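You operate a simulated robot arm through the tools that you are given. There is no shell and no other tool. Be economical: measure what you need, move in short steps, check, and stop when the job is done.

Carry out the task below with a simulated two-armed robot. There is one attempt and no reset: what you move stays moved.

Task
Gauge slots 10 and 12; add to each the strip the gauge names.
Fine: gauge first; thin grey or thick blue, both slots end full; put the gauge back; spares stay. Set down upright: dial gauge.

It is judged by the outcome, as a careful person would: the job done as asked, and still so three seconds after it is handed in. It fails if anything else is knocked over, pushed out of place, dropped, spilled or broken.

Robot
Two 7-joint arms with two-finger parallel grippers on one trunk, on a base that drives. Base frame: it is fixed to the floor where the robot stands at the start and does not move with it; the origin is under the middle of the robot, x ahead of it, y to its left, z up; the surface under the hand at the start is at about z = 860. Lengths are in mm, angles in degrees, forces in N, time in s.
The left shoulder is at the start at [-82, 119, 851], the right one opposite. With the tool pointing down near the work surface each hand reaches from about 120 to 580 mm from the robot's upright axis, wherever it stands, measured 20 degrees to its own side. Places, roughly: black bar (3x21x2 cm) [400, -200, 900]; blue coil (16x34x5 cm) [500, 900, 900]; green strip (3x20x1 cm) [500, 900, 900]; slot rack [500, 1200, 900]; thick blue strip (3x20x1 cm) [400, 500, 900]; thin grey strip (3x20x1 cm) [500, 800, 900]. Payload 3.43 kg a hand.
Tool frame (each hand has its own): the origin (TCP) lies between the finger pads and is the grasp point; the fingertips stand 30 mm ahead of it; z points along the fingers, y is the line along which they close. The gripper opens to 94 mm. The fingers are 28 mm wide and 10 mm thick; the gripper's body (50 by 96 mm) begins 55 mm behind the TCP.
Orientation is told as [roll, pitch, yaw] about the base's x, y, z axes, in that order, counted from this pose: with the fingers straight down and closing along the base's y, the tool's x points along the base's -x, its y along +y and its z along -z.

Tools
- The arms move only by the tool play_rows. It takes "left_moves", "right_moves" or both (then of equal length, played together; a hand with none holds still); each is a list of rows, each a list of 3 entries, a list of its own where there are three numbers: the shift along the tool's x, y, z in units of 30 mm (1.0 is 30 mm), then the turn, a rotation vector about the tool's x, y, z in units of 6 degrees (1.0 is 6 degrees), then the finger opening in mm, from 0 to 94. In form: [[[x, y, z], [rx, ry, rz], grip], ...]. A call has 1 to 12 rows; each row shifts and turns the commanded pose from where the row before left it, along the tool's axes as they then stand. A call with a number of a shift or a turn outside -1 to 1 is refused whole. Rows are played at 5 a second. More than 50 mm and 8.6 degrees between two rows, or a gripper value outside its range, and nothing of the call is played. A pose out of reach is approached as far as the arm can. The call stops where the force on the tool passes 40 N (or 10 N more than at its start, if that is more) or the arm is blocked; 0.2 s more then pass. Each finger travels about 153 mm/s and halts on what it meets, pressing with about 42 N; the grip force reading is that of the motor and also rises with nothing between the fingers. The clock runs only during rows and for 0.2 s after the last one: add rows that do not move to give the fingers time. It gives the time, the measured TCP pose, the force on the tool (base axes), the opening and the grip force at its end, in the units of the frame above (readings bear some noise), with the torque about the TCP (base axes, N m) and any sound that the robot's microphone picked up.
- Cameras (640 x 400 px; columns grow to the right, rows downward): "scene" is now at [25.4, 25.9, 1557.5]; the picture's right is [0.34, -0.94, 0.00], its down [-0.75, -0.27, -0.61] and it looks along [0.57, 0.21, -0.79] (base axes); focal length 266 px, centre (320, 200). "left" rides on the left gripper at [76, -14, -103] in its tool frame; the picture's right is [0.18, 0.98, 0.00], its down [-0.75, 0.14, -0.64] and it looks along [-0.63, 0.12, 0.77] (tool axes); focal length 243 px, centre (320, 200). "right" rides on the right gripper at [76, 14, -102] in its tool frame; the picture's right is [-0.18, 0.98, 0.00], its down [-0.75, -0.14, -0.64] and it looks along [-0.63, -0.12, 0.77] (tool axes); focal length 243 px, centre (320, 200).
- get_image(camera): a new picture of that camera. No time passes.
- lift_body(by): slides the trunk up (or, below 0, down) by that many mm; the arms and the scene camera ride with it, the base frame stays. It gives what a move gives, with no picture.
- base_move(legs): drives the robot by 1 to 6 legs, each [ahead, left, turn to the left] in mm, mm and degrees, along the robot's own axes; the way and the turn of a leg run together, so that a leg with both is an arc; at most 1500 mm and 180 degrees a leg. The arms and the cameras ride along, it lands a little off, and it stops where it bumps. It gives what a move gives.
- turn_head(pan, tilt): turns the head with the scene camera to pan (to the left, within 143 degrees either way) and tilt (down, from -29 to 69), counted from straight ahead of the robot. It gives what a move gives.
- measure_at(camera, pixels): for up to 12 pixels [column, row] of the newest picture of that camera ("zoom" is the newest enlarged one), the place [x, y, z] in the base frame of the surface seen there, good to about 2 mm. No time passes.
- close_up(camera, box): a new picture of the part [left, top, right, bottom] of that camera's present view, enlarged. No time passes.
- hand_in(): hands the job in; it is judged then, once.

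Keep the steps short. Do not move on a guess: measure, check each grasp and each placing, and mend mistakes. In all there are 80 turns and 70 pictures (those below and enlarged ones count). Leave the grippers open and the arms clear of the work at the hand-in unless told otherwise, and finish with a single line.

The tools are called after "Emit:" as a command line: name --argument value ..., lists and objects as JSON in quotes. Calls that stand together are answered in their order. play_rows: Moves the arms, as the interface text tells. Its arguments: {"type":"object","properties":{"left_moves":{"type":"array"},"right_moves":{"type":"array"}},"required":[]} The other tools are called the same way: lift_body (by) slides the trunk up or down; base_move (legs) drives the base; turn_head (pan, tilt) turns the head that bears the scene camera; get_image (camera) takes a picture; measure_at (camera, pixels) gives the place of the surface under pixels of a picture; close_up (camera, box) takes an enlarged picture of a part of a camera's view; hand_in () hands the job in.

At the start:

```text
t: 0.0
left_position: [197.6, 305.3, 1270.7]
left_orientation: [0.0, 0.0, 0.1]
left_ft_force: [-0.4, 0.2, 0.1]
left_torque: [0.0, 0.01, -0.01]
left_grip_width: 94.1
left_finger_force: 0.0
right_position: [297.3, 19.8, 1230.3]
right_orientation: [0.0, 0.0, 0.0]
right_ft_force: [-0.2, 0.5, -0.5]
right_torque: [0.01, 0.03, 0.0]
right_grip_width: 93.8
right_finger_force: 0.0
trunk travel left (down, up): [-275.0, 60.0]
robot x, y, heading: [-2.7, 3.4, 0.2]
head pan, tilt: [19.7, 52.5]
```

scene: 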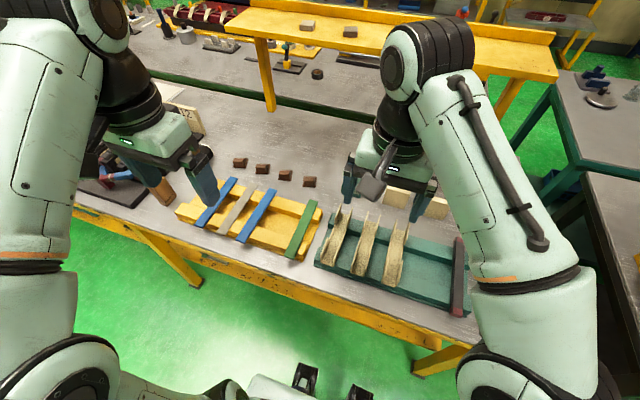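
right: 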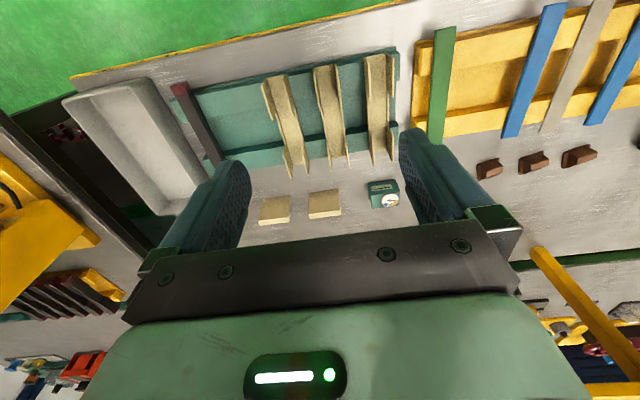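
left: 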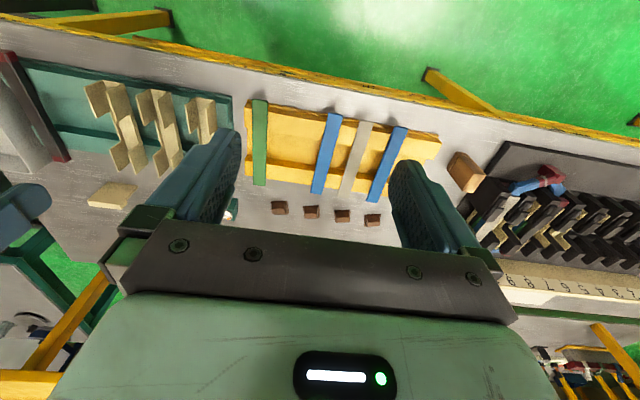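

The pictures show strips on a yellow tray, channels on a green tray, a small dial gauge behind it, and the slot rack to the left. I'll turn the head left to see the rack and enlarge the gauge.

Emit:
close_up --camera "right" --box '[160, 40, 640, 240]'

Emit:
turn_head --pan 60 --tilt 45

Emit:
get_image --camera "scene"

```text
1.33 times, centred on (400, 140) of right
```

zoom: 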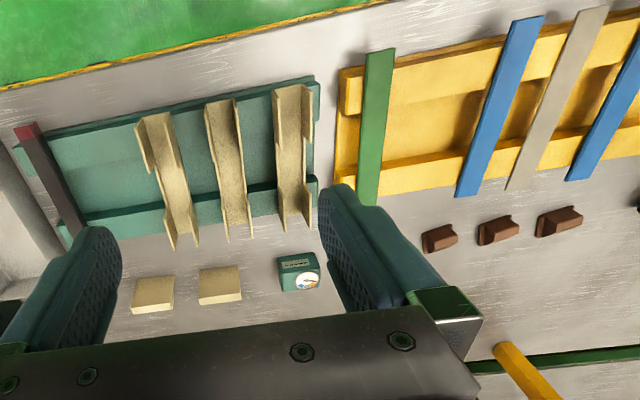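

```text
t: 1.1
left_position: [196.6, 306.2, 1270.5]
left_orientation: [0.1, 0.0, -0.1]
left_ft_force: [-0.3, -0.2, -0.7]
left_torque: [0.01, -0.01, 0.04]
left_grip_width: 93.9
left_finger_force: 0.1
right_position: [296.3, 19.7, 1230.9]
right_orientation: [0.1, 0.1, 0.0]
right_ft_force: [-0.5, -0.7, -0.3]
right_torque: [-0.02, 0.01, 0.01]
right_grip_width: 93.9
right_finger_force: 0.1
trunk travel left (down, up): [-275.0, 60.0]
robot x, y, heading: [4.1, 2.1, -0.2]
head pan, tilt: [60.0, 45.0]
```

```text
65 pictures are left
```

scene: 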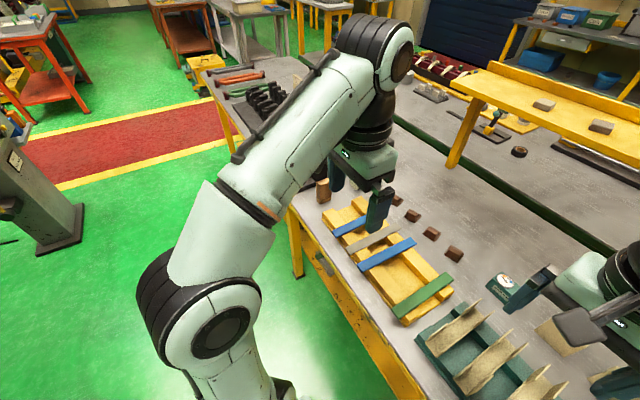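

The left arm hides the rack. I'll measure the gauge and strips in the enlarged picture (gauge at about (298,271)), and also enlarge the gauge in the scene view around (510,285).

Emit:
measure_at --camera "zoom" --pixels '[[280, 258], [316, 255], [282, 290], [320, 288], [298, 264], [306, 281], [300, 320], [375, 120], [480, 120], [540, 120], [440, 240], [235, 295]]'

Emit:
close_up --camera "scene" --box '[300, 180, 620, 380]'

```text
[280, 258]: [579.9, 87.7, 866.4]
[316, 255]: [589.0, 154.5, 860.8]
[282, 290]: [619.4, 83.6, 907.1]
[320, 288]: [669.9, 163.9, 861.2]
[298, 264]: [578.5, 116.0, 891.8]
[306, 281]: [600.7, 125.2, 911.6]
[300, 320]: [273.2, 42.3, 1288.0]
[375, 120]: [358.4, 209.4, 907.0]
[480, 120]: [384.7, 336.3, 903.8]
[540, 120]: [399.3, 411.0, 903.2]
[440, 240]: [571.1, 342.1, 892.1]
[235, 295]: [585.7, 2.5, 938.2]
```

```text
2.00 times, centred on (460, 280) of scene
```

zoom: 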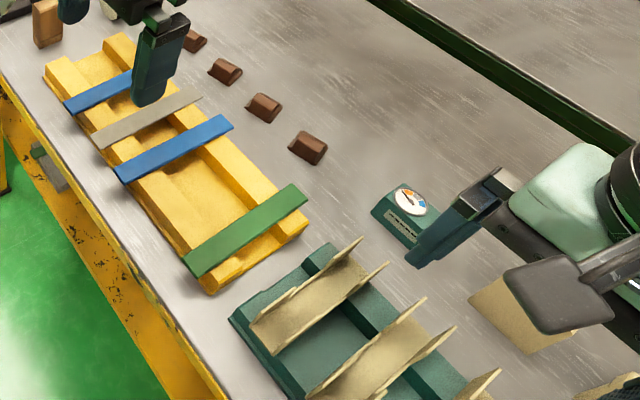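

The gauge is a small box about 50 mm tall near [600,120]. I need to see the rack before deciding, so I'll drive 650 mm left with the hands high.

Emit:
base_move --legs '[[0, 650, 0]]'

Emit:
turn_head --pan 35 --tilt 50

Emit:
get_image --camera "scene"

Emit:
get_image --camera "left"

```text
t: 7.2
left_position: [201.6, 957.3, 1270.9]
left_orientation: [0.1, 0.0, -0.3]
left_ft_force: [-0.3, 0.4, 0.0]
left_torque: [0.0, 0.02, -0.03]
left_grip_width: 93.9
left_finger_force: 0.1
right_position: [299.9, 669.4, 1231.2]
right_orientation: [0.0, 0.0, -0.4]
right_ft_force: [-0.9, 0.4, 0.8]
right_torque: [0.03, 0.02, -0.01]
right_grip_width: 93.9
right_finger_force: 0.1
trunk travel left (down, up): [-275.0, 60.0]
robot x, y, heading: [2.3, 652.0, -0.4]
head pan, tilt: [60.0, 45.0]
```

```text
t: 8.1
left_position: [201.5, 955.6, 1270.8]
left_orientation: [0.0, 0.0, -0.4]
left_ft_force: [0.5, 0.0, 0.2]
left_torque: [0.01, 0.0, 0.0]
left_grip_width: 94.0
left_finger_force: 0.0
right_position: [298.5, 668.9, 1231.5]
right_orientation: [0.0, -0.1, -0.5]
right_ft_force: [1.1, 0.1, -0.7]
right_torque: [0.01, 0.05, -0.03]
right_grip_width: 94.1
right_finger_force: 0.1
trunk travel left (down, up): [-275.0, 60.0]
robot x, y, heading: [-0.1, 655.8, -0.3]
head pan, tilt: [35.0, 50.0]
```

```text
63 pictures are left
```

scene: 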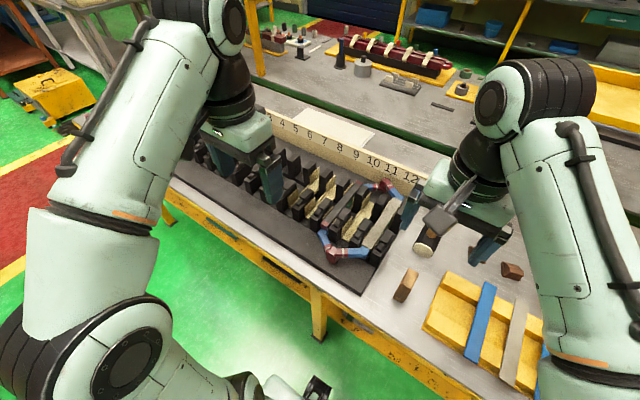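

```text
62 pictures are left
```

left: 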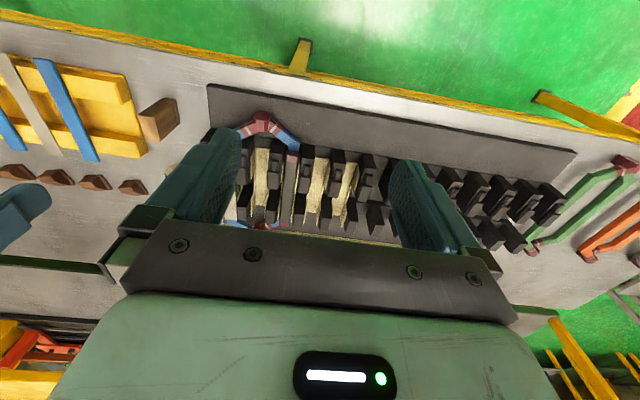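

The rack looks like a toothed stator with slot numbers, some cream liners, and coils. I'll zoom in on slots 8–12.

Emit:
close_up --camera "scene" --box '[260, 110, 480, 270]'

Emit:
close_up --camera "left" --box '[200, 80, 420, 250]'

```text
2.50 times, centred on (370, 190) of scene
```

zoom: 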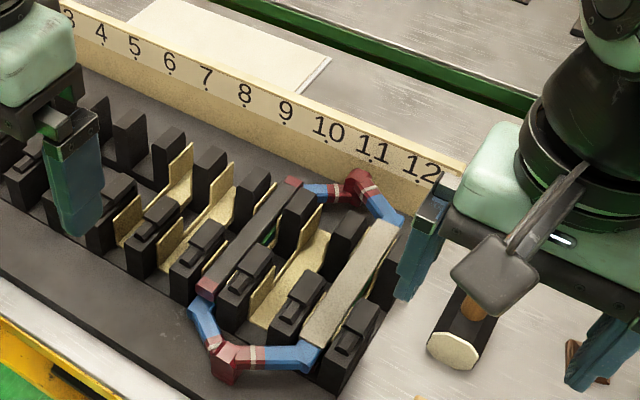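

```text
2.35 times, centred on (310, 165) of left
```

zoom: 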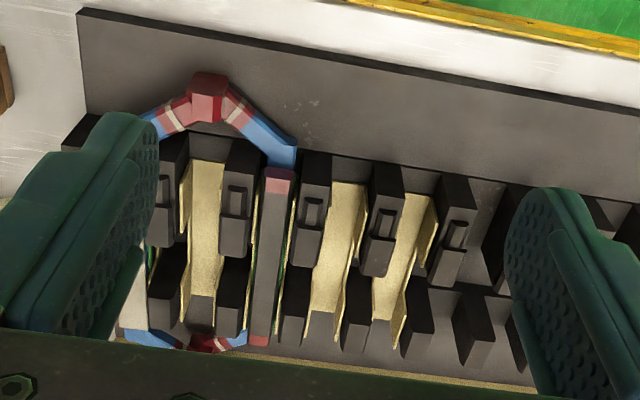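

I read slots 10 (black bar on top) and 12 (grey top) as joined by a blue coil, with slot 11 having only a liner. I'll measure the bar ends, slot 12's top, and the tooth tops.

Emit:
measure_at --camera "scene" --pixels '[[327, 221], [343, 203], [356, 187], [370, 240], [382, 224], [395, 206], [334, 224], [390, 240], [371, 185], [365, 214], [413, 180], [376, 166]]'

Emit:
measure_at --camera "zoom" --pixels '[[278, 185], [270, 260], [260, 340], [208, 180], [200, 310], [240, 150], [242, 220], [190, 290], [235, 300], [180, 200], [135, 290], [200, 250]]'

```text
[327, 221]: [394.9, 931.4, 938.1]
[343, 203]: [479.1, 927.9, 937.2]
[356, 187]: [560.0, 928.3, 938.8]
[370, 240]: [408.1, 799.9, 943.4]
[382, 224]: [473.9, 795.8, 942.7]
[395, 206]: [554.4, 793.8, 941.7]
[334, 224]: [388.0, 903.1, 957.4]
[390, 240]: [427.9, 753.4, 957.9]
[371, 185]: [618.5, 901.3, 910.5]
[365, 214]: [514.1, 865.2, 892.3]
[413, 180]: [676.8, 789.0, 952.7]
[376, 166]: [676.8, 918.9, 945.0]
```

```text
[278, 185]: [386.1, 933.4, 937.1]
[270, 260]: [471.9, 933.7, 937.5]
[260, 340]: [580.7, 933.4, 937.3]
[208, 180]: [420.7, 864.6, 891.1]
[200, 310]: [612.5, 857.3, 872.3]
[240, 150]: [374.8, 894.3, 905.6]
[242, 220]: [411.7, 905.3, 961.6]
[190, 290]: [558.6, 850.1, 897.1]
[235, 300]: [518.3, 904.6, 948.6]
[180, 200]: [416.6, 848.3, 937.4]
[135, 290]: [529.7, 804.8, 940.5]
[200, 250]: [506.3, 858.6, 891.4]
```

Slot 10 lies at y≈931 (bar top z≈937.5) and slot 12 at y≈797 (top z≈942), with tooth tops at about 958. Next I'll check the bench edge, then go back toward the gauge.

Emit:
measure_at --camera "left" --pixels '[[250, 68], [400, 92], [450, 100], [300, 55], [150, 120], [210, 100]]'

Emit:
base_move --legs '[[0, -370, 0]]'

Emit:
turn_head --pan -10 --tilt 50

Emit:
get_image --camera "scene"

```text
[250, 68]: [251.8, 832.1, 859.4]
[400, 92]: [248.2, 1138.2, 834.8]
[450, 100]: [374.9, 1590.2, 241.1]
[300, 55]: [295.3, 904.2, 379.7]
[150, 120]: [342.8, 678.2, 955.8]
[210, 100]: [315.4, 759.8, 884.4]
```

```text
t: 12.0
left_position: [197.5, 581.6, 1271.4]
left_orientation: [0.0, -0.1, 0.1]
left_ft_force: [0.2, -0.6, 0.7]
left_torque: [-0.01, 0.01, 0.01]
left_grip_width: 93.9
left_finger_force: 0.0
right_position: [296.5, 295.4, 1231.1]
right_orientation: [0.0, 0.1, 0.1]
right_ft_force: [0.0, -0.2, -0.8]
right_torque: [0.01, -0.02, 0.0]
right_grip_width: 93.6
right_finger_force: 0.0
trunk travel left (down, up): [-275.0, 60.0]
robot x, y, heading: [1.7, 275.5, 0.2]
head pan, tilt: [35.0, 50.0]
```

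```text
t: 13.1
left_position: [197.7, 582.0, 1270.0]
left_orientation: [0.0, 0.0, 0.1]
left_ft_force: [0.1, 0.0, 0.1]
left_torque: [-0.01, 0.04, 0.0]
left_grip_width: 94.0
left_finger_force: 0.0
right_position: [298.0, 295.6, 1231.1]
right_orientation: [-0.1, 0.0, 0.0]
right_ft_force: [0.1, -0.2, 1.1]
right_torque: [-0.03, 0.0, -0.03]
right_grip_width: 93.9
right_finger_force: 0.0
trunk travel left (down, up): [-275.0, 60.0]
robot x, y, heading: [2.2, 273.8, -0.1]
head pan, tilt: [-10.0, 50.0]
```

```text
59 pictures are left
```

scene: 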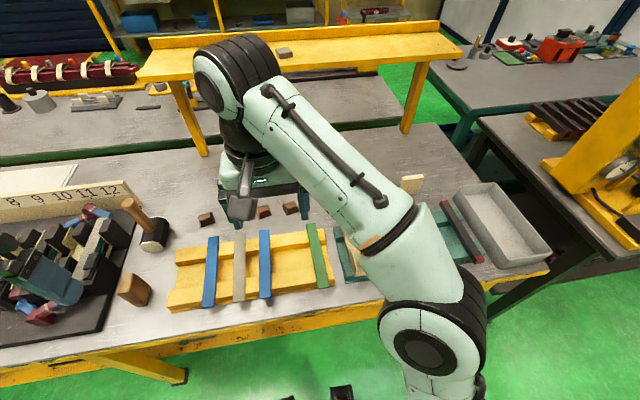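

The right arm hides the gauge. I'll drive ahead 90 mm (bench edge at x≈250; the call stops if it bumps).

Emit:
base_move --legs '[[90, 0, 0]]'

```text
t: 14.2
left_position: [288.8, 581.6, 1270.1]
left_orientation: [0.0, -0.1, 0.1]
left_ft_force: [-0.2, 0.7, 0.4]
left_torque: [0.04, 0.03, 0.01]
left_grip_width: 94.1
left_finger_force: 0.1
right_position: [389.2, 296.1, 1231.2]
right_orientation: [0.0, 0.0, 0.1]
right_ft_force: [0.2, 0.8, -0.1]
right_torque: [0.0, 0.0, -0.01]
right_grip_width: 94.0
right_finger_force: 0.1
trunk travel left (down, up): [-275.0, 60.0]
robot x, y, heading: [90.9, 277.2, 0.3]
head pan, tilt: [-10.0, 50.0]
```

The drive had no bump. Now the right hand goes to about (500,115,1050) to look closely at the gauge.

Emit:
play_rows --right_moves '[[[-0.62, -1, 1], [0, 0, 0], 94], [[-0.62, -1, 1], [0, 0, 0], 94], [[-0.62, -1, 1], [0, 0, 0], 94], [[-0.62, -1, 1], [0, 0, 0], 94], [[-0.62, -1, 1], [0, 0, 0], 94], [[-0.62, -1, 1], [0, 0, 0], 94]]'

Emit:
get_image --camera "right"

Emit:
close_up --camera "right" --box '[240, 120, 400, 220]'

```text
t: 15.6
left_position: [287.5, 581.6, 1270.5]
left_orientation: [-0.1, 0.0, 0.1]
left_ft_force: [0.4, 0.3, -0.4]
left_torque: [0.02, 0.0, 0.01]
left_grip_width: 94.1
left_finger_force: 0.2
right_position: [497.6, 113.2, 1051.7]
right_orientation: [0.0, 0.0, 0.1]
right_ft_force: [0.5, 0.2, -0.5]
right_torque: [0.01, -0.02, -0.03]
right_grip_width: 94.2
right_finger_force: 0.2
trunk travel left (down, up): [-275.0, 60.0]
robot x, y, heading: [91.3, 277.5, -0.0]
head pan, tilt: [-10.0, 50.0]
```

```text
58 pictures are left
```

right: 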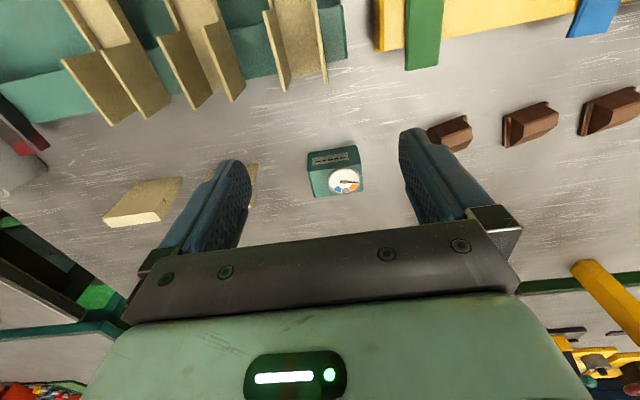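

```text
4.00 times, centred on (320, 170) of right
```

zoom: 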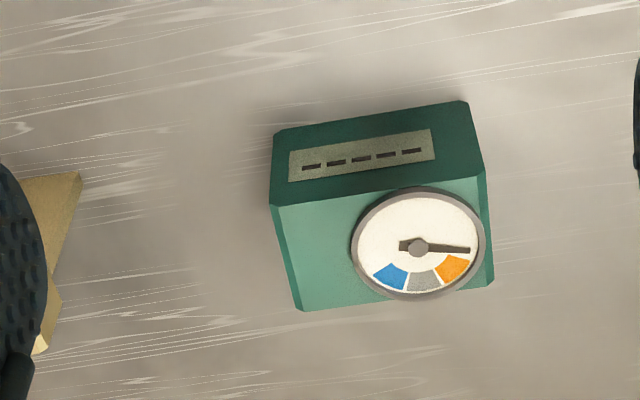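

The dial has blue, grey and orange sectors and the needle rests beyond orange. I'll measure the gauge box corners from this enlarged picture.

Emit:
measure_at --camera "zoom" --pixels '[[278, 135], [460, 107], [276, 198], [480, 172], [305, 300], [485, 280], [417, 247], [330, 240], [360, 155], [300, 215], [470, 185], [250, 250]]'

```text
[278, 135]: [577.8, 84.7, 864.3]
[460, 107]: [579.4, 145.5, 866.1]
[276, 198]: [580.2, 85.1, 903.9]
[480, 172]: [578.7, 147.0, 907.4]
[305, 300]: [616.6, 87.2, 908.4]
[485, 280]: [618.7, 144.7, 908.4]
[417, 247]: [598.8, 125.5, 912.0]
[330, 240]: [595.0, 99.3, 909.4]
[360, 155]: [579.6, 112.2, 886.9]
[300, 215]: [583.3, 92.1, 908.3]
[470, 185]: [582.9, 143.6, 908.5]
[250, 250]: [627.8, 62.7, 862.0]
```

The gauge box spans x 578–620, y 85–147, z 860–909, square to the axes. I'll move over it, then descend to TCP z≈905 with the fingers open either side in y.

Emit:
play_rows --right_moves '[[[-0.845, 0.023, 0], [0, 0, 0], 94], [[-0.845, 0.023, 0], [0, 0, 0], 94], [[-0.845, 0.023, 0], [0, 0, 0], 94], [[-0.845, 0.023, 0], [0, 0, 0], 94], [[0, 0, 1], [0, 0, 0], 94], [[0, 0, 1], [0, 0, 0], 94]]'

Emit:
get_image --camera "right"

```text
t: 17.0
left_position: [288.9, 582.9, 1270.4]
left_orientation: [0.1, 0.1, 0.0]
left_ft_force: [-0.1, 0.4, 0.5]
left_torque: [0.0, 0.0, 0.0]
left_grip_width: 94.1
left_finger_force: 0.0
right_position: [602.6, 115.9, 989.5]
right_orientation: [0.0, -0.1, 0.2]
right_ft_force: [0.3, 0.9, 0.1]
right_torque: [0.07, 0.03, 0.04]
right_grip_width: 94.1
right_finger_force: 0.0
trunk travel left (down, up): [-275.0, 60.0]
robot x, y, heading: [93.2, 273.9, 0.0]
head pan, tilt: [-10.0, 50.0]
```

```text
56 pictures are left
```

right: 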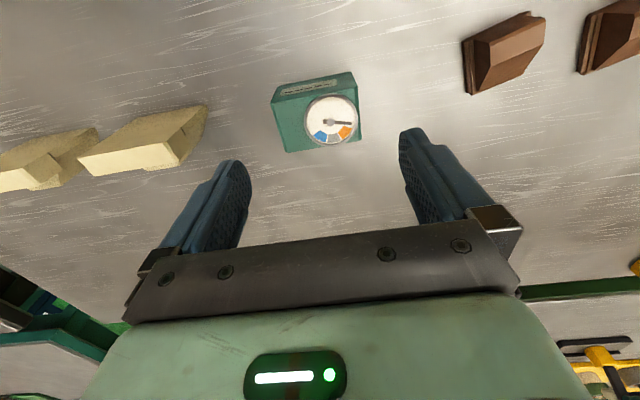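

The gauge sits centred between the fingers. I'll descend 84 mm and close on it.

Emit:
play_rows --right_moves '[[[0.1, 0, 0.94], [0, 0, 0], 94], [[0, 0, 0.94], [0, 0, 0], 94], [[0, 0, 0.92], [0, 0, 0], 94], [[0, 0, 0], [0, 0, 0], 94], [[0, 0, 0], [0, 0, 0], 50], [[0, 0, 0], [0, 0, 0], 50], [[0, 0, 0], [0, 0, 0], 50]]'

Emit:
get_image --camera "right"

```text
t: 18.6
left_position: [288.3, 581.0, 1269.5]
left_orientation: [0.0, 0.0, 0.1]
left_ft_force: [0.2, 0.3, 0.7]
left_torque: [0.01, 0.04, 0.02]
left_grip_width: 94.2
left_finger_force: 0.0
right_position: [598.8, 117.8, 904.8]
right_orientation: [-0.1, 0.1, 0.1]
right_ft_force: [0.3, 0.0, 0.1]
right_torque: [-0.01, 0.02, -0.01]
right_grip_width: 70.0
right_finger_force: 24.6
trunk travel left (down, up): [-275.0, 60.0]
robot x, y, heading: [94.3, 275.0, 0.3]
head pan, tilt: [-10.0, 50.0]
```

```text
55 pictures are left
```

right: 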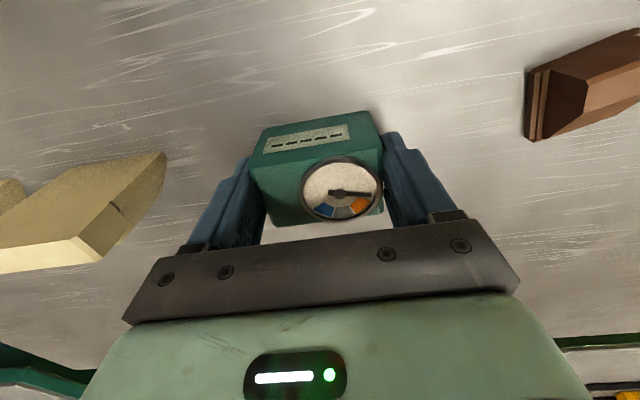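

Held at 70 mm with 24.6 N (home pose: TCP [598.8, 117.8, 904.8]). I'll lift straight up 180 mm and check the grip.

Emit:
play_rows --right_moves '[[[0, 0, 0], [0, 0, 0], 50], [[0, 0, -0.5], [0, 0, 0], 50], [[0, 0, -1], [0, 0, 0], 50], [[0, 0, -1], [0, 0, 0], 50], [[0, 0, -1], [0, 0, 0], 50], [[0, 0, -1], [0, 0, 0], 50], [[0.5, 0, -1], [0, 0, 0], 50], [[1, 0, -0.5], [0, 0, 0], 50]]'

Emit:
get_image --camera "scene"

```text
t: 20.4
left_position: [286.5, 581.7, 1271.3]
left_orientation: [0.0, -0.2, 0.1]
left_ft_force: [-0.8, -0.1, 0.2]
left_torque: [0.0, -0.02, 0.0]
left_grip_width: 94.1
left_finger_force: 0.0
right_position: [553.1, 119.7, 1088.1]
right_orientation: [0.0, 0.0, 0.1]
right_ft_force: [0.4, 0.1, 0.7]
right_torque: [0.01, -0.01, -0.02]
right_grip_width: 49.8
right_finger_force: 0.1
trunk travel left (down, up): [-275.0, 60.0]
robot x, y, heading: [94.9, 277.3, -0.2]
head pan, tilt: [-10.0, 50.0]
```

```text
54 pictures are left
```

scene: 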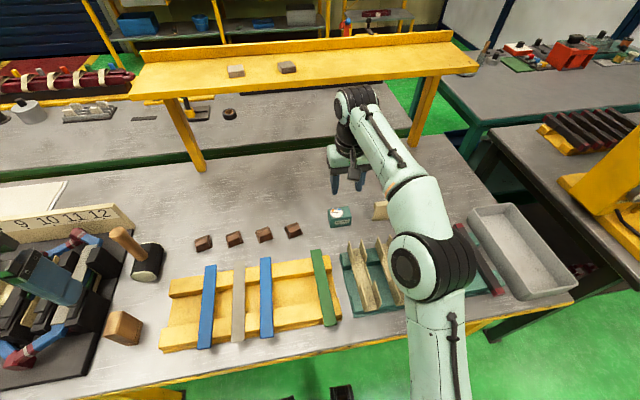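

The hand came up empty: it closed to 50 mm, so the gauge slipped out and still stands on the bench. I'll look at it again and re-grip with full closing command.

Emit:
close_up --camera "scene" --box '[290, 180, 390, 240]'

Emit:
close_up --camera "right" --box '[240, 100, 400, 200]'

Emit:
measure_at --camera "zoom" --pixels '[[278, 135], [460, 107], [276, 198], [480, 172], [305, 300], [485, 280], [417, 247], [330, 240], [360, 155]]'

```text
6.40 times, centred on (340, 210) of scene
```

zoom: 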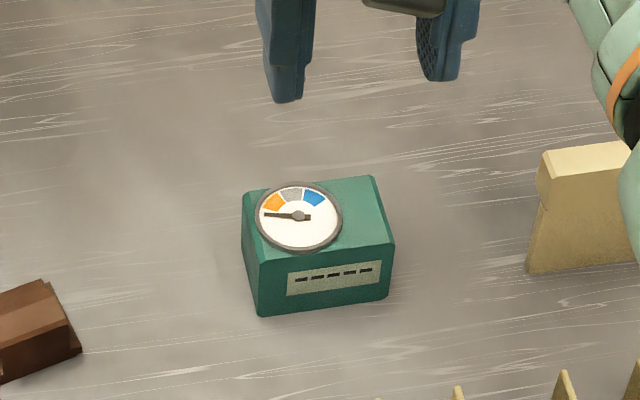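

```text
4.00 times, centred on (320, 150) of right
```

zoom: 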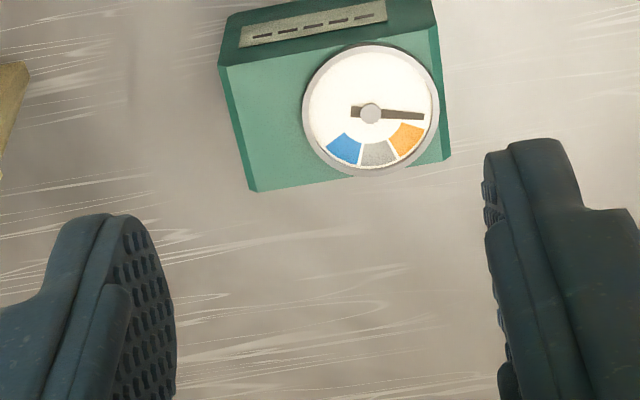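

```text
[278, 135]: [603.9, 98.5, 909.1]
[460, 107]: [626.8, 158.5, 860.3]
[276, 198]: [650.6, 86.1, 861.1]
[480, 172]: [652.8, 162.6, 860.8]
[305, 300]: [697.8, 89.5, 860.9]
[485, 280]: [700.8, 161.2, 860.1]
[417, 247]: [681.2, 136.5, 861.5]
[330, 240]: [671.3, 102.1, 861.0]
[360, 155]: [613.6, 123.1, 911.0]
```

Emit:
measure_at --camera "zoom" --pixels '[[224, 72], [434, 32], [250, 186], [446, 158], [371, 112], [236, 120], [441, 100]]'

```text
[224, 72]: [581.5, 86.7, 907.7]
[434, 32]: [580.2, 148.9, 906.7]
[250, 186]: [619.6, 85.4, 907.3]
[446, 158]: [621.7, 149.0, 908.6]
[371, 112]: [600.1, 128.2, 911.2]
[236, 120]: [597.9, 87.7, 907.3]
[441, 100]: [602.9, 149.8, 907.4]
```

The gauge is upright, centred at (600.5, 118), 64 mm wide. I'll go back down to TCP z≈899, close fully, and wait longer.

Emit:
play_rows --right_moves '[[[-1, -0.03, 0.9], [0, 0, 0], 94], [[-0.58, -0.03, 0.9], [0, 0, 0], 94], [[0, 0, 0.9], [0, 0, 0], 94], [[0, 0, 0.9], [0, 0, 0], 94], [[0, 0, 0.9], [0, 0, 0], 94], [[0, 0, 0.9], [0, 0, 0], 94], [[0, 0, 0.9], [0, 0, 0], 94], [[0, 0, 0], [0, 0, 0], 94], [[0, 0, 0], [0, 0, 0], 0], [[0, 0, 0], [0, 0, 0], 0], [[0, 0, 0], [0, 0, 0], 0], [[0, 0, 0], [0, 0, 0], 0]]'

Emit:
get_image --camera "right"

```text
t: 23.0
left_position: [288.6, 581.6, 1270.6]
left_orientation: [0.0, 0.0, 0.1]
left_ft_force: [-0.1, -0.5, -0.3]
left_torque: [-0.01, -0.03, 0.01]
left_grip_width: 94.0
left_finger_force: 0.0
right_position: [601.1, 116.6, 896.9]
right_orientation: [0.0, -0.1, 0.0]
right_ft_force: [-0.7, 0.3, -0.7]
right_torque: [0.03, 0.03, -0.01]
right_grip_width: 70.2
right_finger_force: 25.3
trunk travel left (down, up): [-275.0, 60.0]
robot x, y, heading: [93.9, 274.7, -0.1]
head pan, tilt: [-10.0, 50.0]
```

```text
51 pictures are left
```

right: 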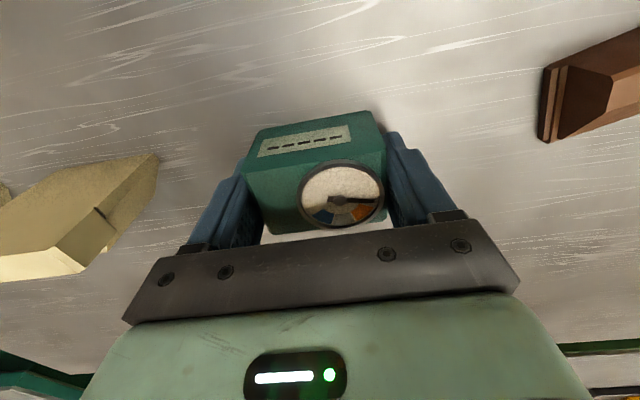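

Width 70 mm with 25 N. I'll lift slowly 20 mm and check.

Emit:
play_rows --right_moves '[[[0, 0, 0], [0, 0, 0], 0], [[0, 0, -0.1], [0, 0, 0], 0], [[0, 0, -0.1], [0, 0, 0], 0], [[0, 0, -0.2], [0, 0, 0], 0], [[0, 0, -0.3], [0, 0, 0], 0], [[0, 0, 0], [0, 0, 0], 0]]'

Emit:
get_image --camera "right"

```text
t: 24.4
left_position: [287.7, 581.9, 1269.5]
left_orientation: [0.0, 0.1, 0.0]
left_ft_force: [0.7, -0.5, -0.8]
left_torque: [-0.01, 0.01, 0.0]
left_grip_width: 93.9
left_finger_force: 0.0
right_position: [602.3, 116.2, 919.6]
right_orientation: [0.1, 0.1, 0.1]
right_ft_force: [-0.3, 0.4, -2.1]
right_torque: [-0.02, 0.0, 0.01]
right_grip_width: 70.4
right_finger_force: 24.9
trunk travel left (down, up): [-275.0, 60.0]
robot x, y, heading: [95.6, 276.0, 0.3]
head pan, tilt: [-10.0, 50.0]
```

```text
50 pictures are left
```

right: 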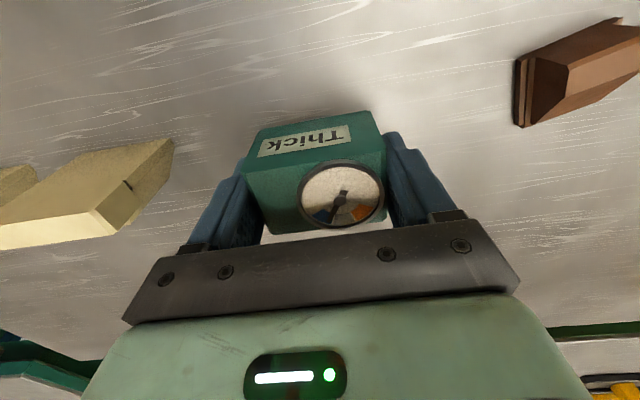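

The gauge is held and its label now reads "Thick" with the plunger out, so it shows a live reading. I'll lift it to z≈1110, pull to x≈470, and drive left about 695 mm to the rack.

Emit:
play_rows --right_moves '[[[0, 0, -0.9], [0, 0, 0], 0], [[0, 0, -0.9], [0, 0, 0], 0], [[0, 0, -0.9], [0, 0, 0], 0], [[0.6, 0, -0.9], [0, 0, 0], 0], [[0.9, 0, -0.9], [0, 0, 0], 0], [[0.9, 0, -0.9], [0, 0, 0], 0], [[1, 0, -0.9], [0, 0, 0], 0], [[1, 0, 0], [0, 0, 0], 0]]'

Emit:
base_move --legs '[[0, 695, 0]]'

Emit:
turn_head --pan -5 --tilt 50

Emit:
get_image --camera "scene"

Emit:
get_image --camera "right"

```text
t: 26.2
left_position: [287.8, 580.6, 1271.0]
left_orientation: [-0.1, -0.1, 0.0]
left_ft_force: [-0.8, 0.2, 0.2]
left_torque: [0.03, -0.04, 0.02]
left_grip_width: 94.0
left_finger_force: 0.0
right_position: [466.8, 115.7, 1110.4]
right_orientation: [0.0, 0.0, 0.2]
right_ft_force: [-0.4, 0.2, -1.7]
right_torque: [-0.01, -0.01, 0.0]
right_grip_width: 69.9
right_finger_force: 25.2
trunk travel left (down, up): [-275.0, 60.0]
robot x, y, heading: [92.9, 280.4, 0.1]
head pan, tilt: [-10.0, 50.0]
```

```text
t: 30.4
left_position: [293.5, 974.4, 1271.9]
left_orientation: [0.0, 0.0, -0.9]
left_ft_force: [-0.2, -0.8, -0.2]
left_torque: [-0.01, -0.03, 0.0]
left_grip_width: 93.8
left_finger_force: 0.1
right_position: [464.5, 506.4, 1107.8]
right_orientation: [0.0, -0.1, -1.0]
right_ft_force: [0.0, -1.1, -1.7]
right_torque: [0.01, -0.02, -0.02]
right_grip_width: 70.1
right_finger_force: 24.8
trunk travel left (down, up): [-275.0, 60.0]
robot x, y, heading: [88.8, 673.1, -1.2]
head pan, tilt: [-10.0, 50.0]
stopped in leg 1: the robot was blocked; the commanded pose is now the measured one
```

```text
t: 31.1
left_position: [294.1, 977.1, 1270.0]
left_orientation: [-0.1, 0.0, -0.9]
left_ft_force: [0.5, 1.0, -0.5]
left_torque: [-0.02, -0.01, 0.01]
left_grip_width: 93.8
left_finger_force: 0.1
right_position: [463.7, 508.0, 1108.8]
right_orientation: [0.0, -0.1, -0.9]
right_ft_force: [-0.5, 0.7, -1.9]
right_torque: [0.01, -0.02, 0.01]
right_grip_width: 70.2
right_finger_force: 25.4
trunk travel left (down, up): [-275.0, 60.0]
robot x, y, heading: [89.7, 673.9, -1.1]
head pan, tilt: [-5.0, 50.0]
```

```text
49 pictures are left
```

scene: 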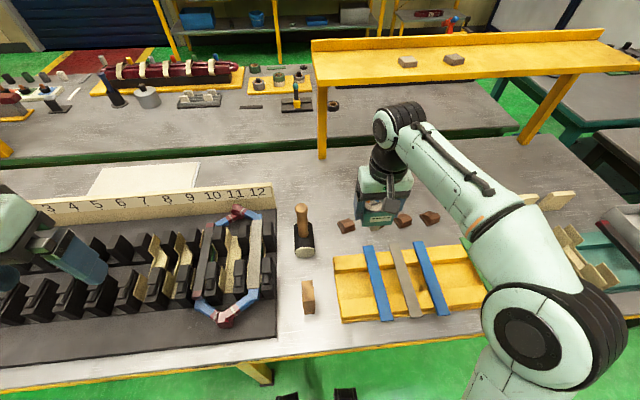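

```text
48 pictures are left
```

right: 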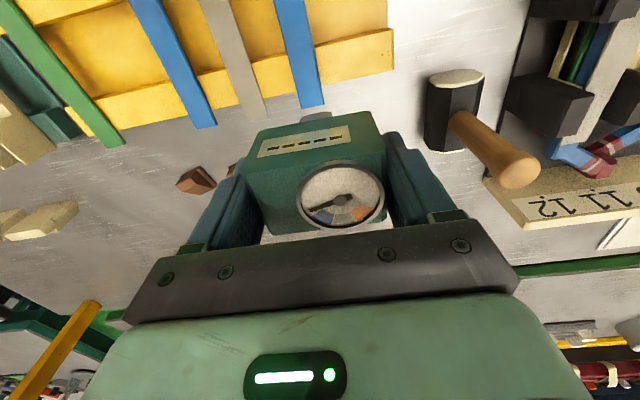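

The label shows "-----" when fully extended, so a reading needs contact. The base was blocked by a bench leg at y≈674; I'll back up 95 mm, then go left, undoing the 1° turn.

Emit:
base_move --legs '[[-95, 0, 1.1], [0, 240, 0]]'

Emit:
turn_head --pan 5 --tilt 55

Emit:
get_image --camera "scene"

```text
t: 34.6
left_position: [188.3, 1229.6, 1271.1]
left_orientation: [0.1, 0.0, 0.7]
left_ft_force: [-0.8, 0.8, -0.3]
left_torque: [-0.05, -0.02, 0.02]
left_grip_width: 94.0
left_finger_force: 0.0
right_position: [371.4, 766.1, 1110.0]
right_orientation: [0.0, 0.0, 0.6]
right_ft_force: [-0.6, 1.2, -2.2]
right_torque: [0.0, 0.01, 0.02]
right_grip_width: 69.9
right_finger_force: 25.2
trunk travel left (down, up): [-275.0, 60.0]
robot x, y, heading: [-2.1, 920.9, 0.5]
head pan, tilt: [-5.0, 50.0]
```

```text
t: 35.3
left_position: [189.3, 1229.5, 1271.9]
left_orientation: [0.0, 0.0, 0.6]
left_ft_force: [-0.2, -0.1, 0.4]
left_torque: [-0.02, 0.01, -0.03]
left_grip_width: 94.1
left_finger_force: 0.1
right_position: [372.3, 765.1, 1109.5]
right_orientation: [0.0, 0.1, 0.5]
right_ft_force: [0.3, -0.2, -1.9]
right_torque: [0.0, 0.01, 0.01]
right_grip_width: 70.2
right_finger_force: 25.3
trunk travel left (down, up): [-275.0, 60.0]
robot x, y, heading: [-4.8, 921.9, 0.8]
head pan, tilt: [5.0, 55.0]
```

```text
47 pictures are left
```

scene: 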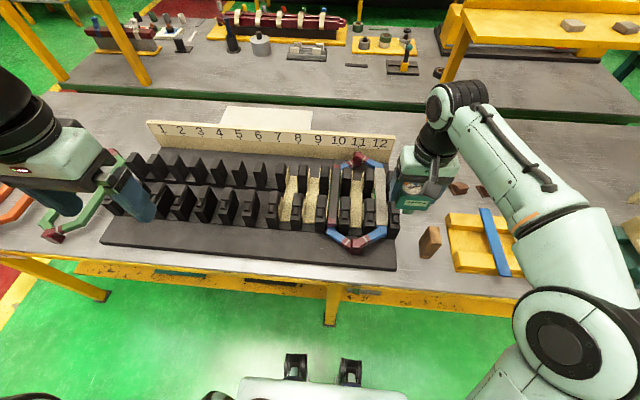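

Now the rack is clearly visible, and bar = slot 10, grey top = slot 12. I'll enlarge slots 10–12 for detail of the tooth tops.

Emit:
close_up --camera "scene" --box '[308, 135, 420, 265]'

```text
3.08 times, centred on (364, 200) of scene
```

zoom: 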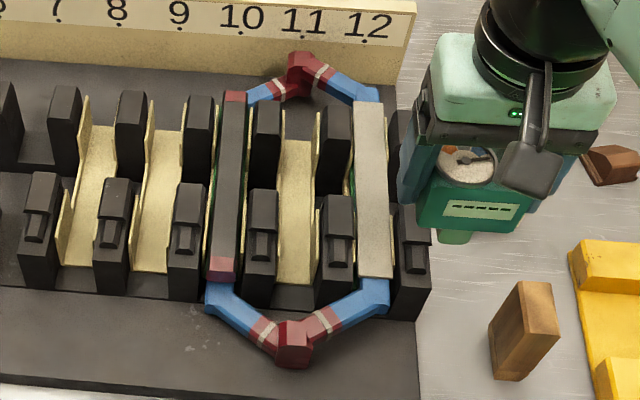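

Emit:
measure_at --camera "zoom" --pixels '[[268, 108], [335, 108], [200, 100], [402, 120], [263, 196], [337, 200], [410, 210], [190, 190], [262, 228], [337, 232], [410, 243], [265, 135]]'

Emit:
measure_at --camera "zoom" --pixels '[[270, 98], [266, 120], [262, 190], [262, 206], [255, 108], [280, 108], [251, 196], [274, 196], [323, 196], [352, 198], [396, 210], [420, 212]]'

```text
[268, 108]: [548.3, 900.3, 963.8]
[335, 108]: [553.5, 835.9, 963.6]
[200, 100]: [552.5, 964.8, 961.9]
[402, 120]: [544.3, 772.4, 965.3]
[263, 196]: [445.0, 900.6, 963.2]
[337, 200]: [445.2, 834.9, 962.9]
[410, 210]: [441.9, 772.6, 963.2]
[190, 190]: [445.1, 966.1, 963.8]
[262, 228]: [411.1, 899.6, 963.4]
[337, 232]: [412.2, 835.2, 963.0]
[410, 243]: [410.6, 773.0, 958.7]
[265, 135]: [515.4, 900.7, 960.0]
```

```text
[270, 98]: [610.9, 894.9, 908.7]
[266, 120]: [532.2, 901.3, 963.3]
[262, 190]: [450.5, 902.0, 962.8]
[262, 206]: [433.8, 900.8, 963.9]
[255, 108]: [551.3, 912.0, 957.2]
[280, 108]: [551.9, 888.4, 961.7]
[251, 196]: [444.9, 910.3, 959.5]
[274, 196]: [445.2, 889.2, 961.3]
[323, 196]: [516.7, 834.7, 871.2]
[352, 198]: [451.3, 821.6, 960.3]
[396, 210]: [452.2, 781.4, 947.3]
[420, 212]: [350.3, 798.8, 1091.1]
```

Tooth tops are at z≈963.5, slot centres y≈933 (10) and y≈803 (12). The gauge bottom is 37 mm below the TCP, so it will rest at TCP z≈1000. I'll move over slot 12 at x≈435, z≈1020 first.

Emit:
play_rows --right_moves '[[[-0.7, 0.41, 0.4], [0, 0, 0], 0], [[-0.7, 0.41, 0.8], [0, 0, 0], 0], [[-0.7, 0.41, 0.9], [0, 0, 0], 0], [[0, 0, 0.88], [0, 0, 0], 0], [[0, 0, 0], [0, 0, 0], 0]]'

Emit:
get_image --camera "right"

Emit:
close_up --camera "scene" --box '[308, 135, 420, 265]'

```text
t: 36.5
left_position: [188.5, 1230.2, 1270.5]
left_orientation: [0.0, 0.0, 0.6]
left_ft_force: [-0.5, 0.6, 0.7]
left_torque: [0.04, -0.02, -0.01]
left_grip_width: 94.0
left_finger_force: 0.1
right_position: [434.0, 804.5, 1021.3]
right_orientation: [0.0, 0.0, 0.5]
right_ft_force: [0.1, 0.8, -2.2]
right_torque: [-0.02, -0.04, -0.04]
right_grip_width: 70.2
right_finger_force: 24.7
trunk travel left (down, up): [-275.0, 60.0]
robot x, y, heading: [-2.8, 922.9, 0.8]
head pan, tilt: [5.0, 55.0]
```

```text
45 pictures are left
```

right: 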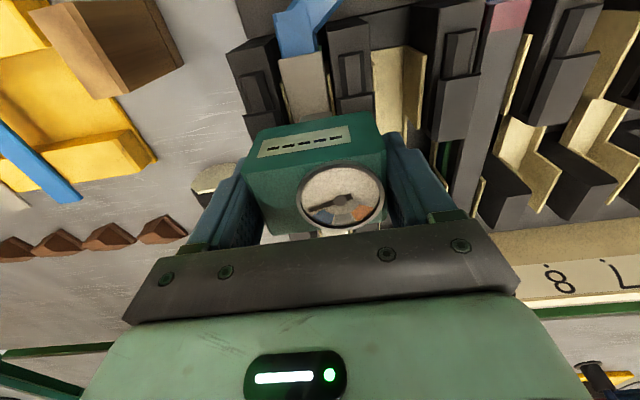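

```text
3.08 times, centred on (364, 200) of scene
```

zoom: 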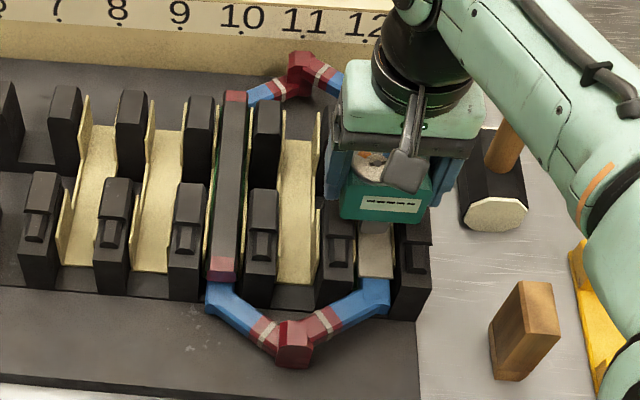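

The gauge hangs centred over slot 12. I'll lower 16 mm, then in 1.5 mm steps to contact.

Emit:
play_rows --right_moves '[[[0, 0, 0.25], [0, 0, 0], 0], [[0, 0, 0.25], [0, 0, 0], 0], [[0, 0, 0.05], [0, 0, 0], 0], [[0, 0, 0.05], [0, 0, 0], 0], [[0, 0, 0.05], [0, 0, 0], 0], [[0, 0, 0], [0, 0, 0], 0]]'

Emit:
get_image --camera "right"

```text
t: 37.9
left_position: [189.0, 1229.1, 1269.2]
left_orientation: [0.0, 0.0, 0.6]
left_ft_force: [0.8, 0.3, -0.7]
left_torque: [0.01, 0.02, -0.02]
left_grip_width: 94.0
left_finger_force: 0.1
right_position: [433.6, 804.8, 1000.0]
right_orientation: [-0.1, 0.0, 0.6]
right_ft_force: [0.4, -0.2, -2.2]
right_torque: [-0.03, 0.02, 0.01]
right_grip_width: 69.9
right_finger_force: 24.9
trunk travel left (down, up): [-275.0, 60.0]
robot x, y, heading: [-5.7, 921.3, 0.7]
head pan, tilt: [5.0, 55.0]
```

```text
43 pictures are left
```

right: 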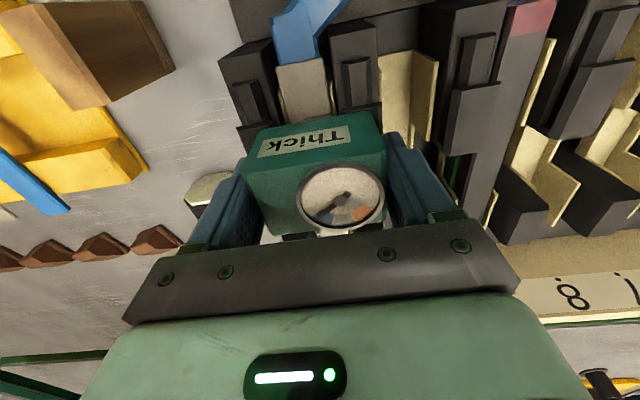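

It reads "Thick" but force is still just the gauge's weight, so it isn't seated yet. I'll continue down in 1 mm steps.

Emit:
play_rows --right_moves '[[[0, 0, 0.033], [0, 0, 0], 0], [[0, 0, 0.033], [0, 0, 0], 0], [[0, 0, 0.033], [0, 0, 0], 0], [[0, 0, 0], [0, 0, 0], 0]]'

Emit:
close_up --camera "right" --box '[220, 100, 420, 250]'

```text
t: 38.9
left_position: [188.7, 1229.8, 1269.7]
left_orientation: [0.0, -0.1, 0.6]
left_ft_force: [0.3, 0.3, -0.4]
left_torque: [-0.01, -0.04, 0.0]
left_grip_width: 93.9
left_finger_force: 0.2
right_position: [432.4, 803.2, 998.6]
right_orientation: [-0.1, 0.0, 0.5]
right_ft_force: [-0.7, -0.1, -1.8]
right_torque: [-0.01, -0.01, -0.01]
right_grip_width: 70.1
right_finger_force: 24.9
trunk travel left (down, up): [-275.0, 60.0]
robot x, y, heading: [-5.3, 919.0, 0.6]
head pan, tilt: [5.0, 55.0]
```

```text
2.67 times, centred on (320, 175) of right
```

zoom: 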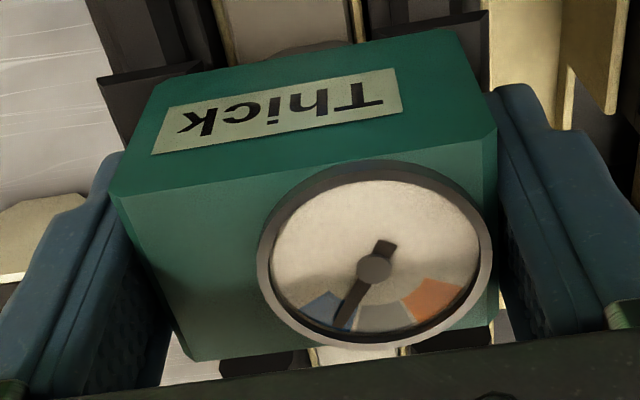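

The needle is near the blue/grey border and it's still not seated; I continue down.

Emit:
play_rows --right_moves '[[[0, 0, 0.033], [0, 0, 0], 0], [[0, 0, 0.033], [0, 0, 0], 0], [[0, 0, 0.033], [0, 0, 0], 0], [[0, 0, 0], [0, 0, 0], 0]]'

Emit:
close_up --camera "right" --box '[220, 100, 420, 250]'

```text
t: 39.9
left_position: [187.1, 1230.4, 1270.8]
left_orientation: [0.0, -0.1, 0.5]
left_ft_force: [-0.1, -0.5, 0.3]
left_torque: [0.02, -0.02, -0.01]
left_grip_width: 93.9
left_finger_force: 0.1
right_position: [434.4, 803.3, 996.2]
right_orientation: [0.0, -0.1, 0.5]
right_ft_force: [2.7, 0.5, 17.9]
right_torque: [-0.03, 0.34, 0.04]
right_grip_width: 70.2
right_finger_force: 25.2
trunk travel left (down, up): [-275.0, 60.0]
robot x, y, heading: [-3.8, 919.6, 0.6]
head pan, tilt: [5.0, 55.0]
```

```text
2.67 times, centred on (320, 175) of right
```

zoom: 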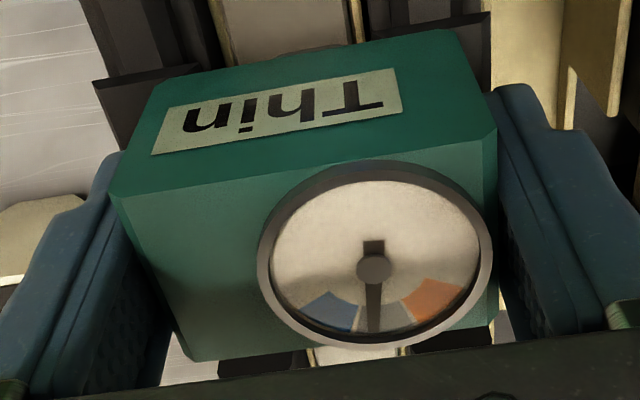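

Seated on slot 12 with 18 N: it reads "Thin", needle mid-grey. Next I'll lift 40 mm, shift 130 mm left over slot 10, and lower again.

Emit:
play_rows --right_moves '[[[0, 0, -0.5], [0, 0, 0], 0], [[0, 0, -0.8], [0, 0, 0], 0], [[0, 0.87, 0], [0, 0, 0], 0], [[0, 0.87, 0], [0, 0, 0], 0], [[0, 0.87, 0], [0, 0, 0], 0], [[0, 0.87, 0], [0, 0, 0], 0], [[0, 0.82, 0], [0, 0, 0], 0], [[0, 0, 0], [0, 0, 0], 0], [[0, 0, 0.5], [0, 0, 0], 0], [[0, 0, 0.5], [0, 0, 0], 0], [[0, 0, 0.1], [0, 0, 0], 0], [[0, 0, 0], [0, 0, 0], 0]]'

Emit:
get_image --camera "scene"

```text
t: 42.5
left_position: [188.5, 1228.8, 1270.5]
left_orientation: [0.0, 0.1, 0.7]
left_ft_force: [0.2, 0.6, -0.3]
left_torque: [-0.02, 0.01, 0.02]
left_grip_width: 94.2
left_finger_force: 0.1
right_position: [433.9, 932.5, 1002.0]
right_orientation: [-0.1, 0.1, 0.6]
right_ft_force: [0.2, -0.5, -0.9]
right_torque: [0.06, -0.03, 0.0]
right_grip_width: 70.4
right_finger_force: 24.5
trunk travel left (down, up): [-275.0, 60.0]
robot x, y, heading: [-5.9, 924.2, 0.5]
head pan, tilt: [5.0, 55.0]
```

```text
40 pictures are left
```

scene: 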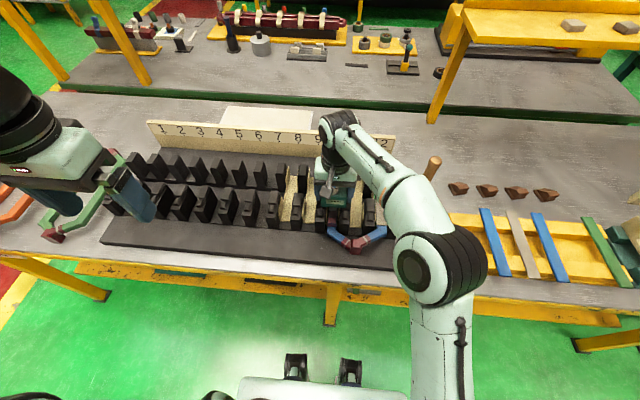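

The gauge is over slot 10. I'll go down about 5.5 mm in small steps to contact.

Emit:
play_rows --right_moves '[[[0, 0, 0.05], [0, 0, 0], 0], [[0, 0, 0.05], [0, 0, 0], 0], [[0, 0, 0.04], [0, 0, 0], 0], [[0, 0, 0.035], [0, 0, 0], 0], [[0, 0, 0], [0, 0, 0], 0]]'

Emit:
close_up --camera "right" --box '[220, 100, 420, 250]'

```text
t: 43.7
left_position: [188.0, 1228.4, 1270.6]
left_orientation: [0.1, 0.0, 0.5]
left_ft_force: [-0.1, 0.7, 0.3]
left_torque: [-0.01, 0.03, 0.0]
left_grip_width: 94.1
left_finger_force: 0.0
right_position: [433.7, 932.2, 996.2]
right_orientation: [-0.1, -0.1, 0.5]
right_ft_force: [3.2, -1.7, 10.0]
right_torque: [0.08, 0.11, 0.04]
right_grip_width: 70.1
right_finger_force: 25.2
trunk travel left (down, up): [-275.0, 60.0]
robot x, y, heading: [-8.3, 920.9, 0.4]
head pan, tilt: [5.0, 55.0]
```

```text
2.67 times, centred on (320, 175) of right
```

zoom: 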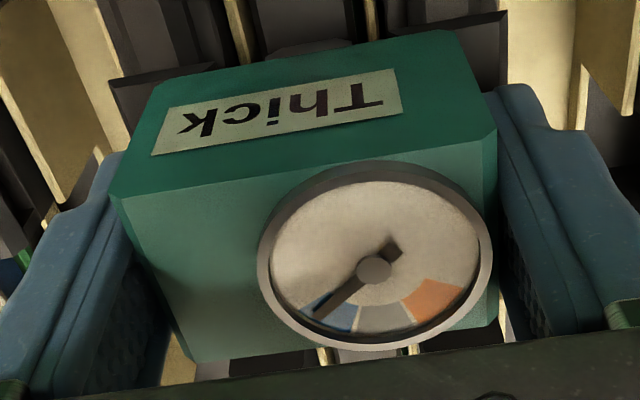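

Slot 10 reads "Thick" (needle mid-blue), seated. So slot 10 gets thick blue, slot 12 thin grey. Now I'll lift the gauge 120 mm and drive back to its home.

Emit:
play_rows --right_moves '[[[0, 0, -0.5], [0, 0, 0], 0], [[0, 0, -0.9], [0, 0, 0], 0], [[0, 0, -0.9], [0, 0, 0], 0], [[0, 0, -0.9], [0, 0, 0], 0], [[0, -0.8, -0.9], [0, 0, 0], 0], [[0, -0.8, 0], [0, 0, 0], 0], [[0, -0.8, 0], [0, 0, 0], 0], [[0, -0.8, 0], [0, 0, 0], 0], [[0, -0.8, 0], [0, 0, 0], 0], [[0, -0.8, 0], [0, 0, 0], 0]]'

Emit:
base_move --legs '[[0, -645, -0.5], [97, 0, 0]]'

Emit:
get_image --camera "right"

```text
t: 45.9
left_position: [188.3, 1228.5, 1270.1]
left_orientation: [0.1, -0.1, 0.5]
left_ft_force: [-0.1, -0.2, -1.0]
left_torque: [0.0, 0.01, -0.02]
left_grip_width: 93.9
left_finger_force: 0.2
right_position: [433.0, 783.8, 1117.8]
right_orientation: [0.1, 0.1, 0.6]
right_ft_force: [0.4, -0.4, -2.0]
right_torque: [0.0, 0.02, 0.01]
right_grip_width: 70.2
right_finger_force: 24.7
trunk travel left (down, up): [-275.0, 60.0]
robot x, y, heading: [-7.3, 922.1, 0.8]
head pan, tilt: [5.0, 55.0]
```

```text
t: 52.8
left_position: [293.2, 587.4, 1271.7]
left_orientation: [0.0, -0.1, 0.2]
left_ft_force: [0.4, 0.7, -0.4]
left_torque: [0.03, 0.04, 0.05]
left_grip_width: 94.0
left_finger_force: 0.0
right_position: [532.0, 141.8, 1118.3]
right_orientation: [-0.1, 0.0, 0.2]
right_ft_force: [0.3, -0.3, -2.8]
right_torque: [0.05, 0.06, -0.03]
right_grip_width: 70.1
right_finger_force: 25.6
trunk travel left (down, up): [-275.0, 60.0]
robot x, y, heading: [97.9, 280.6, 0.1]
head pan, tilt: [5.0, 55.0]
```

```text
38 pictures are left
```

right: 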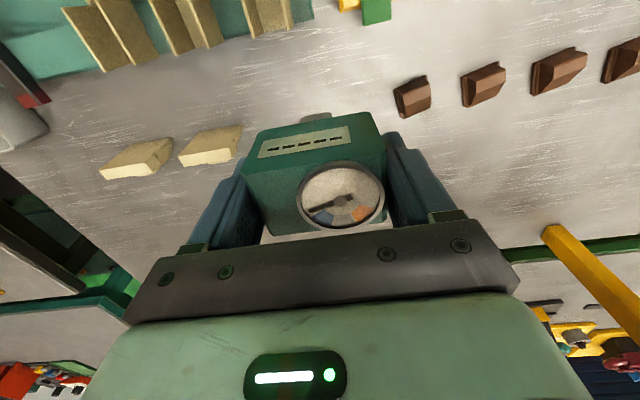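

The hand is at (532,142,1118). I'll move over home (600.5,116.5) and descend to z≈906.

Emit:
play_rows --right_moves '[[[-0.76, -0.28, 0], [0, 0, 0], 0], [[-0.76, -0.28, 0.5], [0, 0, 0], 0], [[-0.76, -0.28, 0.9], [0, 0, 0], 0], [[0, 0, 0.95], [0, 0, 0], 0], [[0, 0, 0.95], [0, 0, 0], 0], [[0, 0, 0.95], [0, 0, 0], 0], [[0, 0, 0.95], [0, 0, 0], 0], [[0, 0, 0.95], [0, 0, 0], 0], [[0, 0, 0.7], [0, 0, 0], 0], [[0, 0, 0.22], [0, 0, 0], 0], [[0, 0, 0], [0, 0, 0], 0]]'

```text
t: 55.2
left_position: [292.3, 587.4, 1271.0]
left_orientation: [0.1, 0.1, 0.2]
left_ft_force: [-0.2, -1.3, 1.0]
left_torque: [0.03, -0.02, -0.01]
left_grip_width: 94.0
left_finger_force: 0.0
right_position: [594.4, 113.7, 901.1]
right_orientation: [0.0, 0.0, 0.1]
right_ft_force: [0.4, -0.3, -1.7]
right_torque: [0.02, 0.02, -0.02]
right_grip_width: 69.9
right_finger_force: 24.7
right hand out of reach, approached as far as the arm can: row 3
trunk travel left (down, up): [-275.0, 60.0]
robot x, y, heading: [98.5, 284.0, -0.1]
head pan, tilt: [5.0, 55.0]
```

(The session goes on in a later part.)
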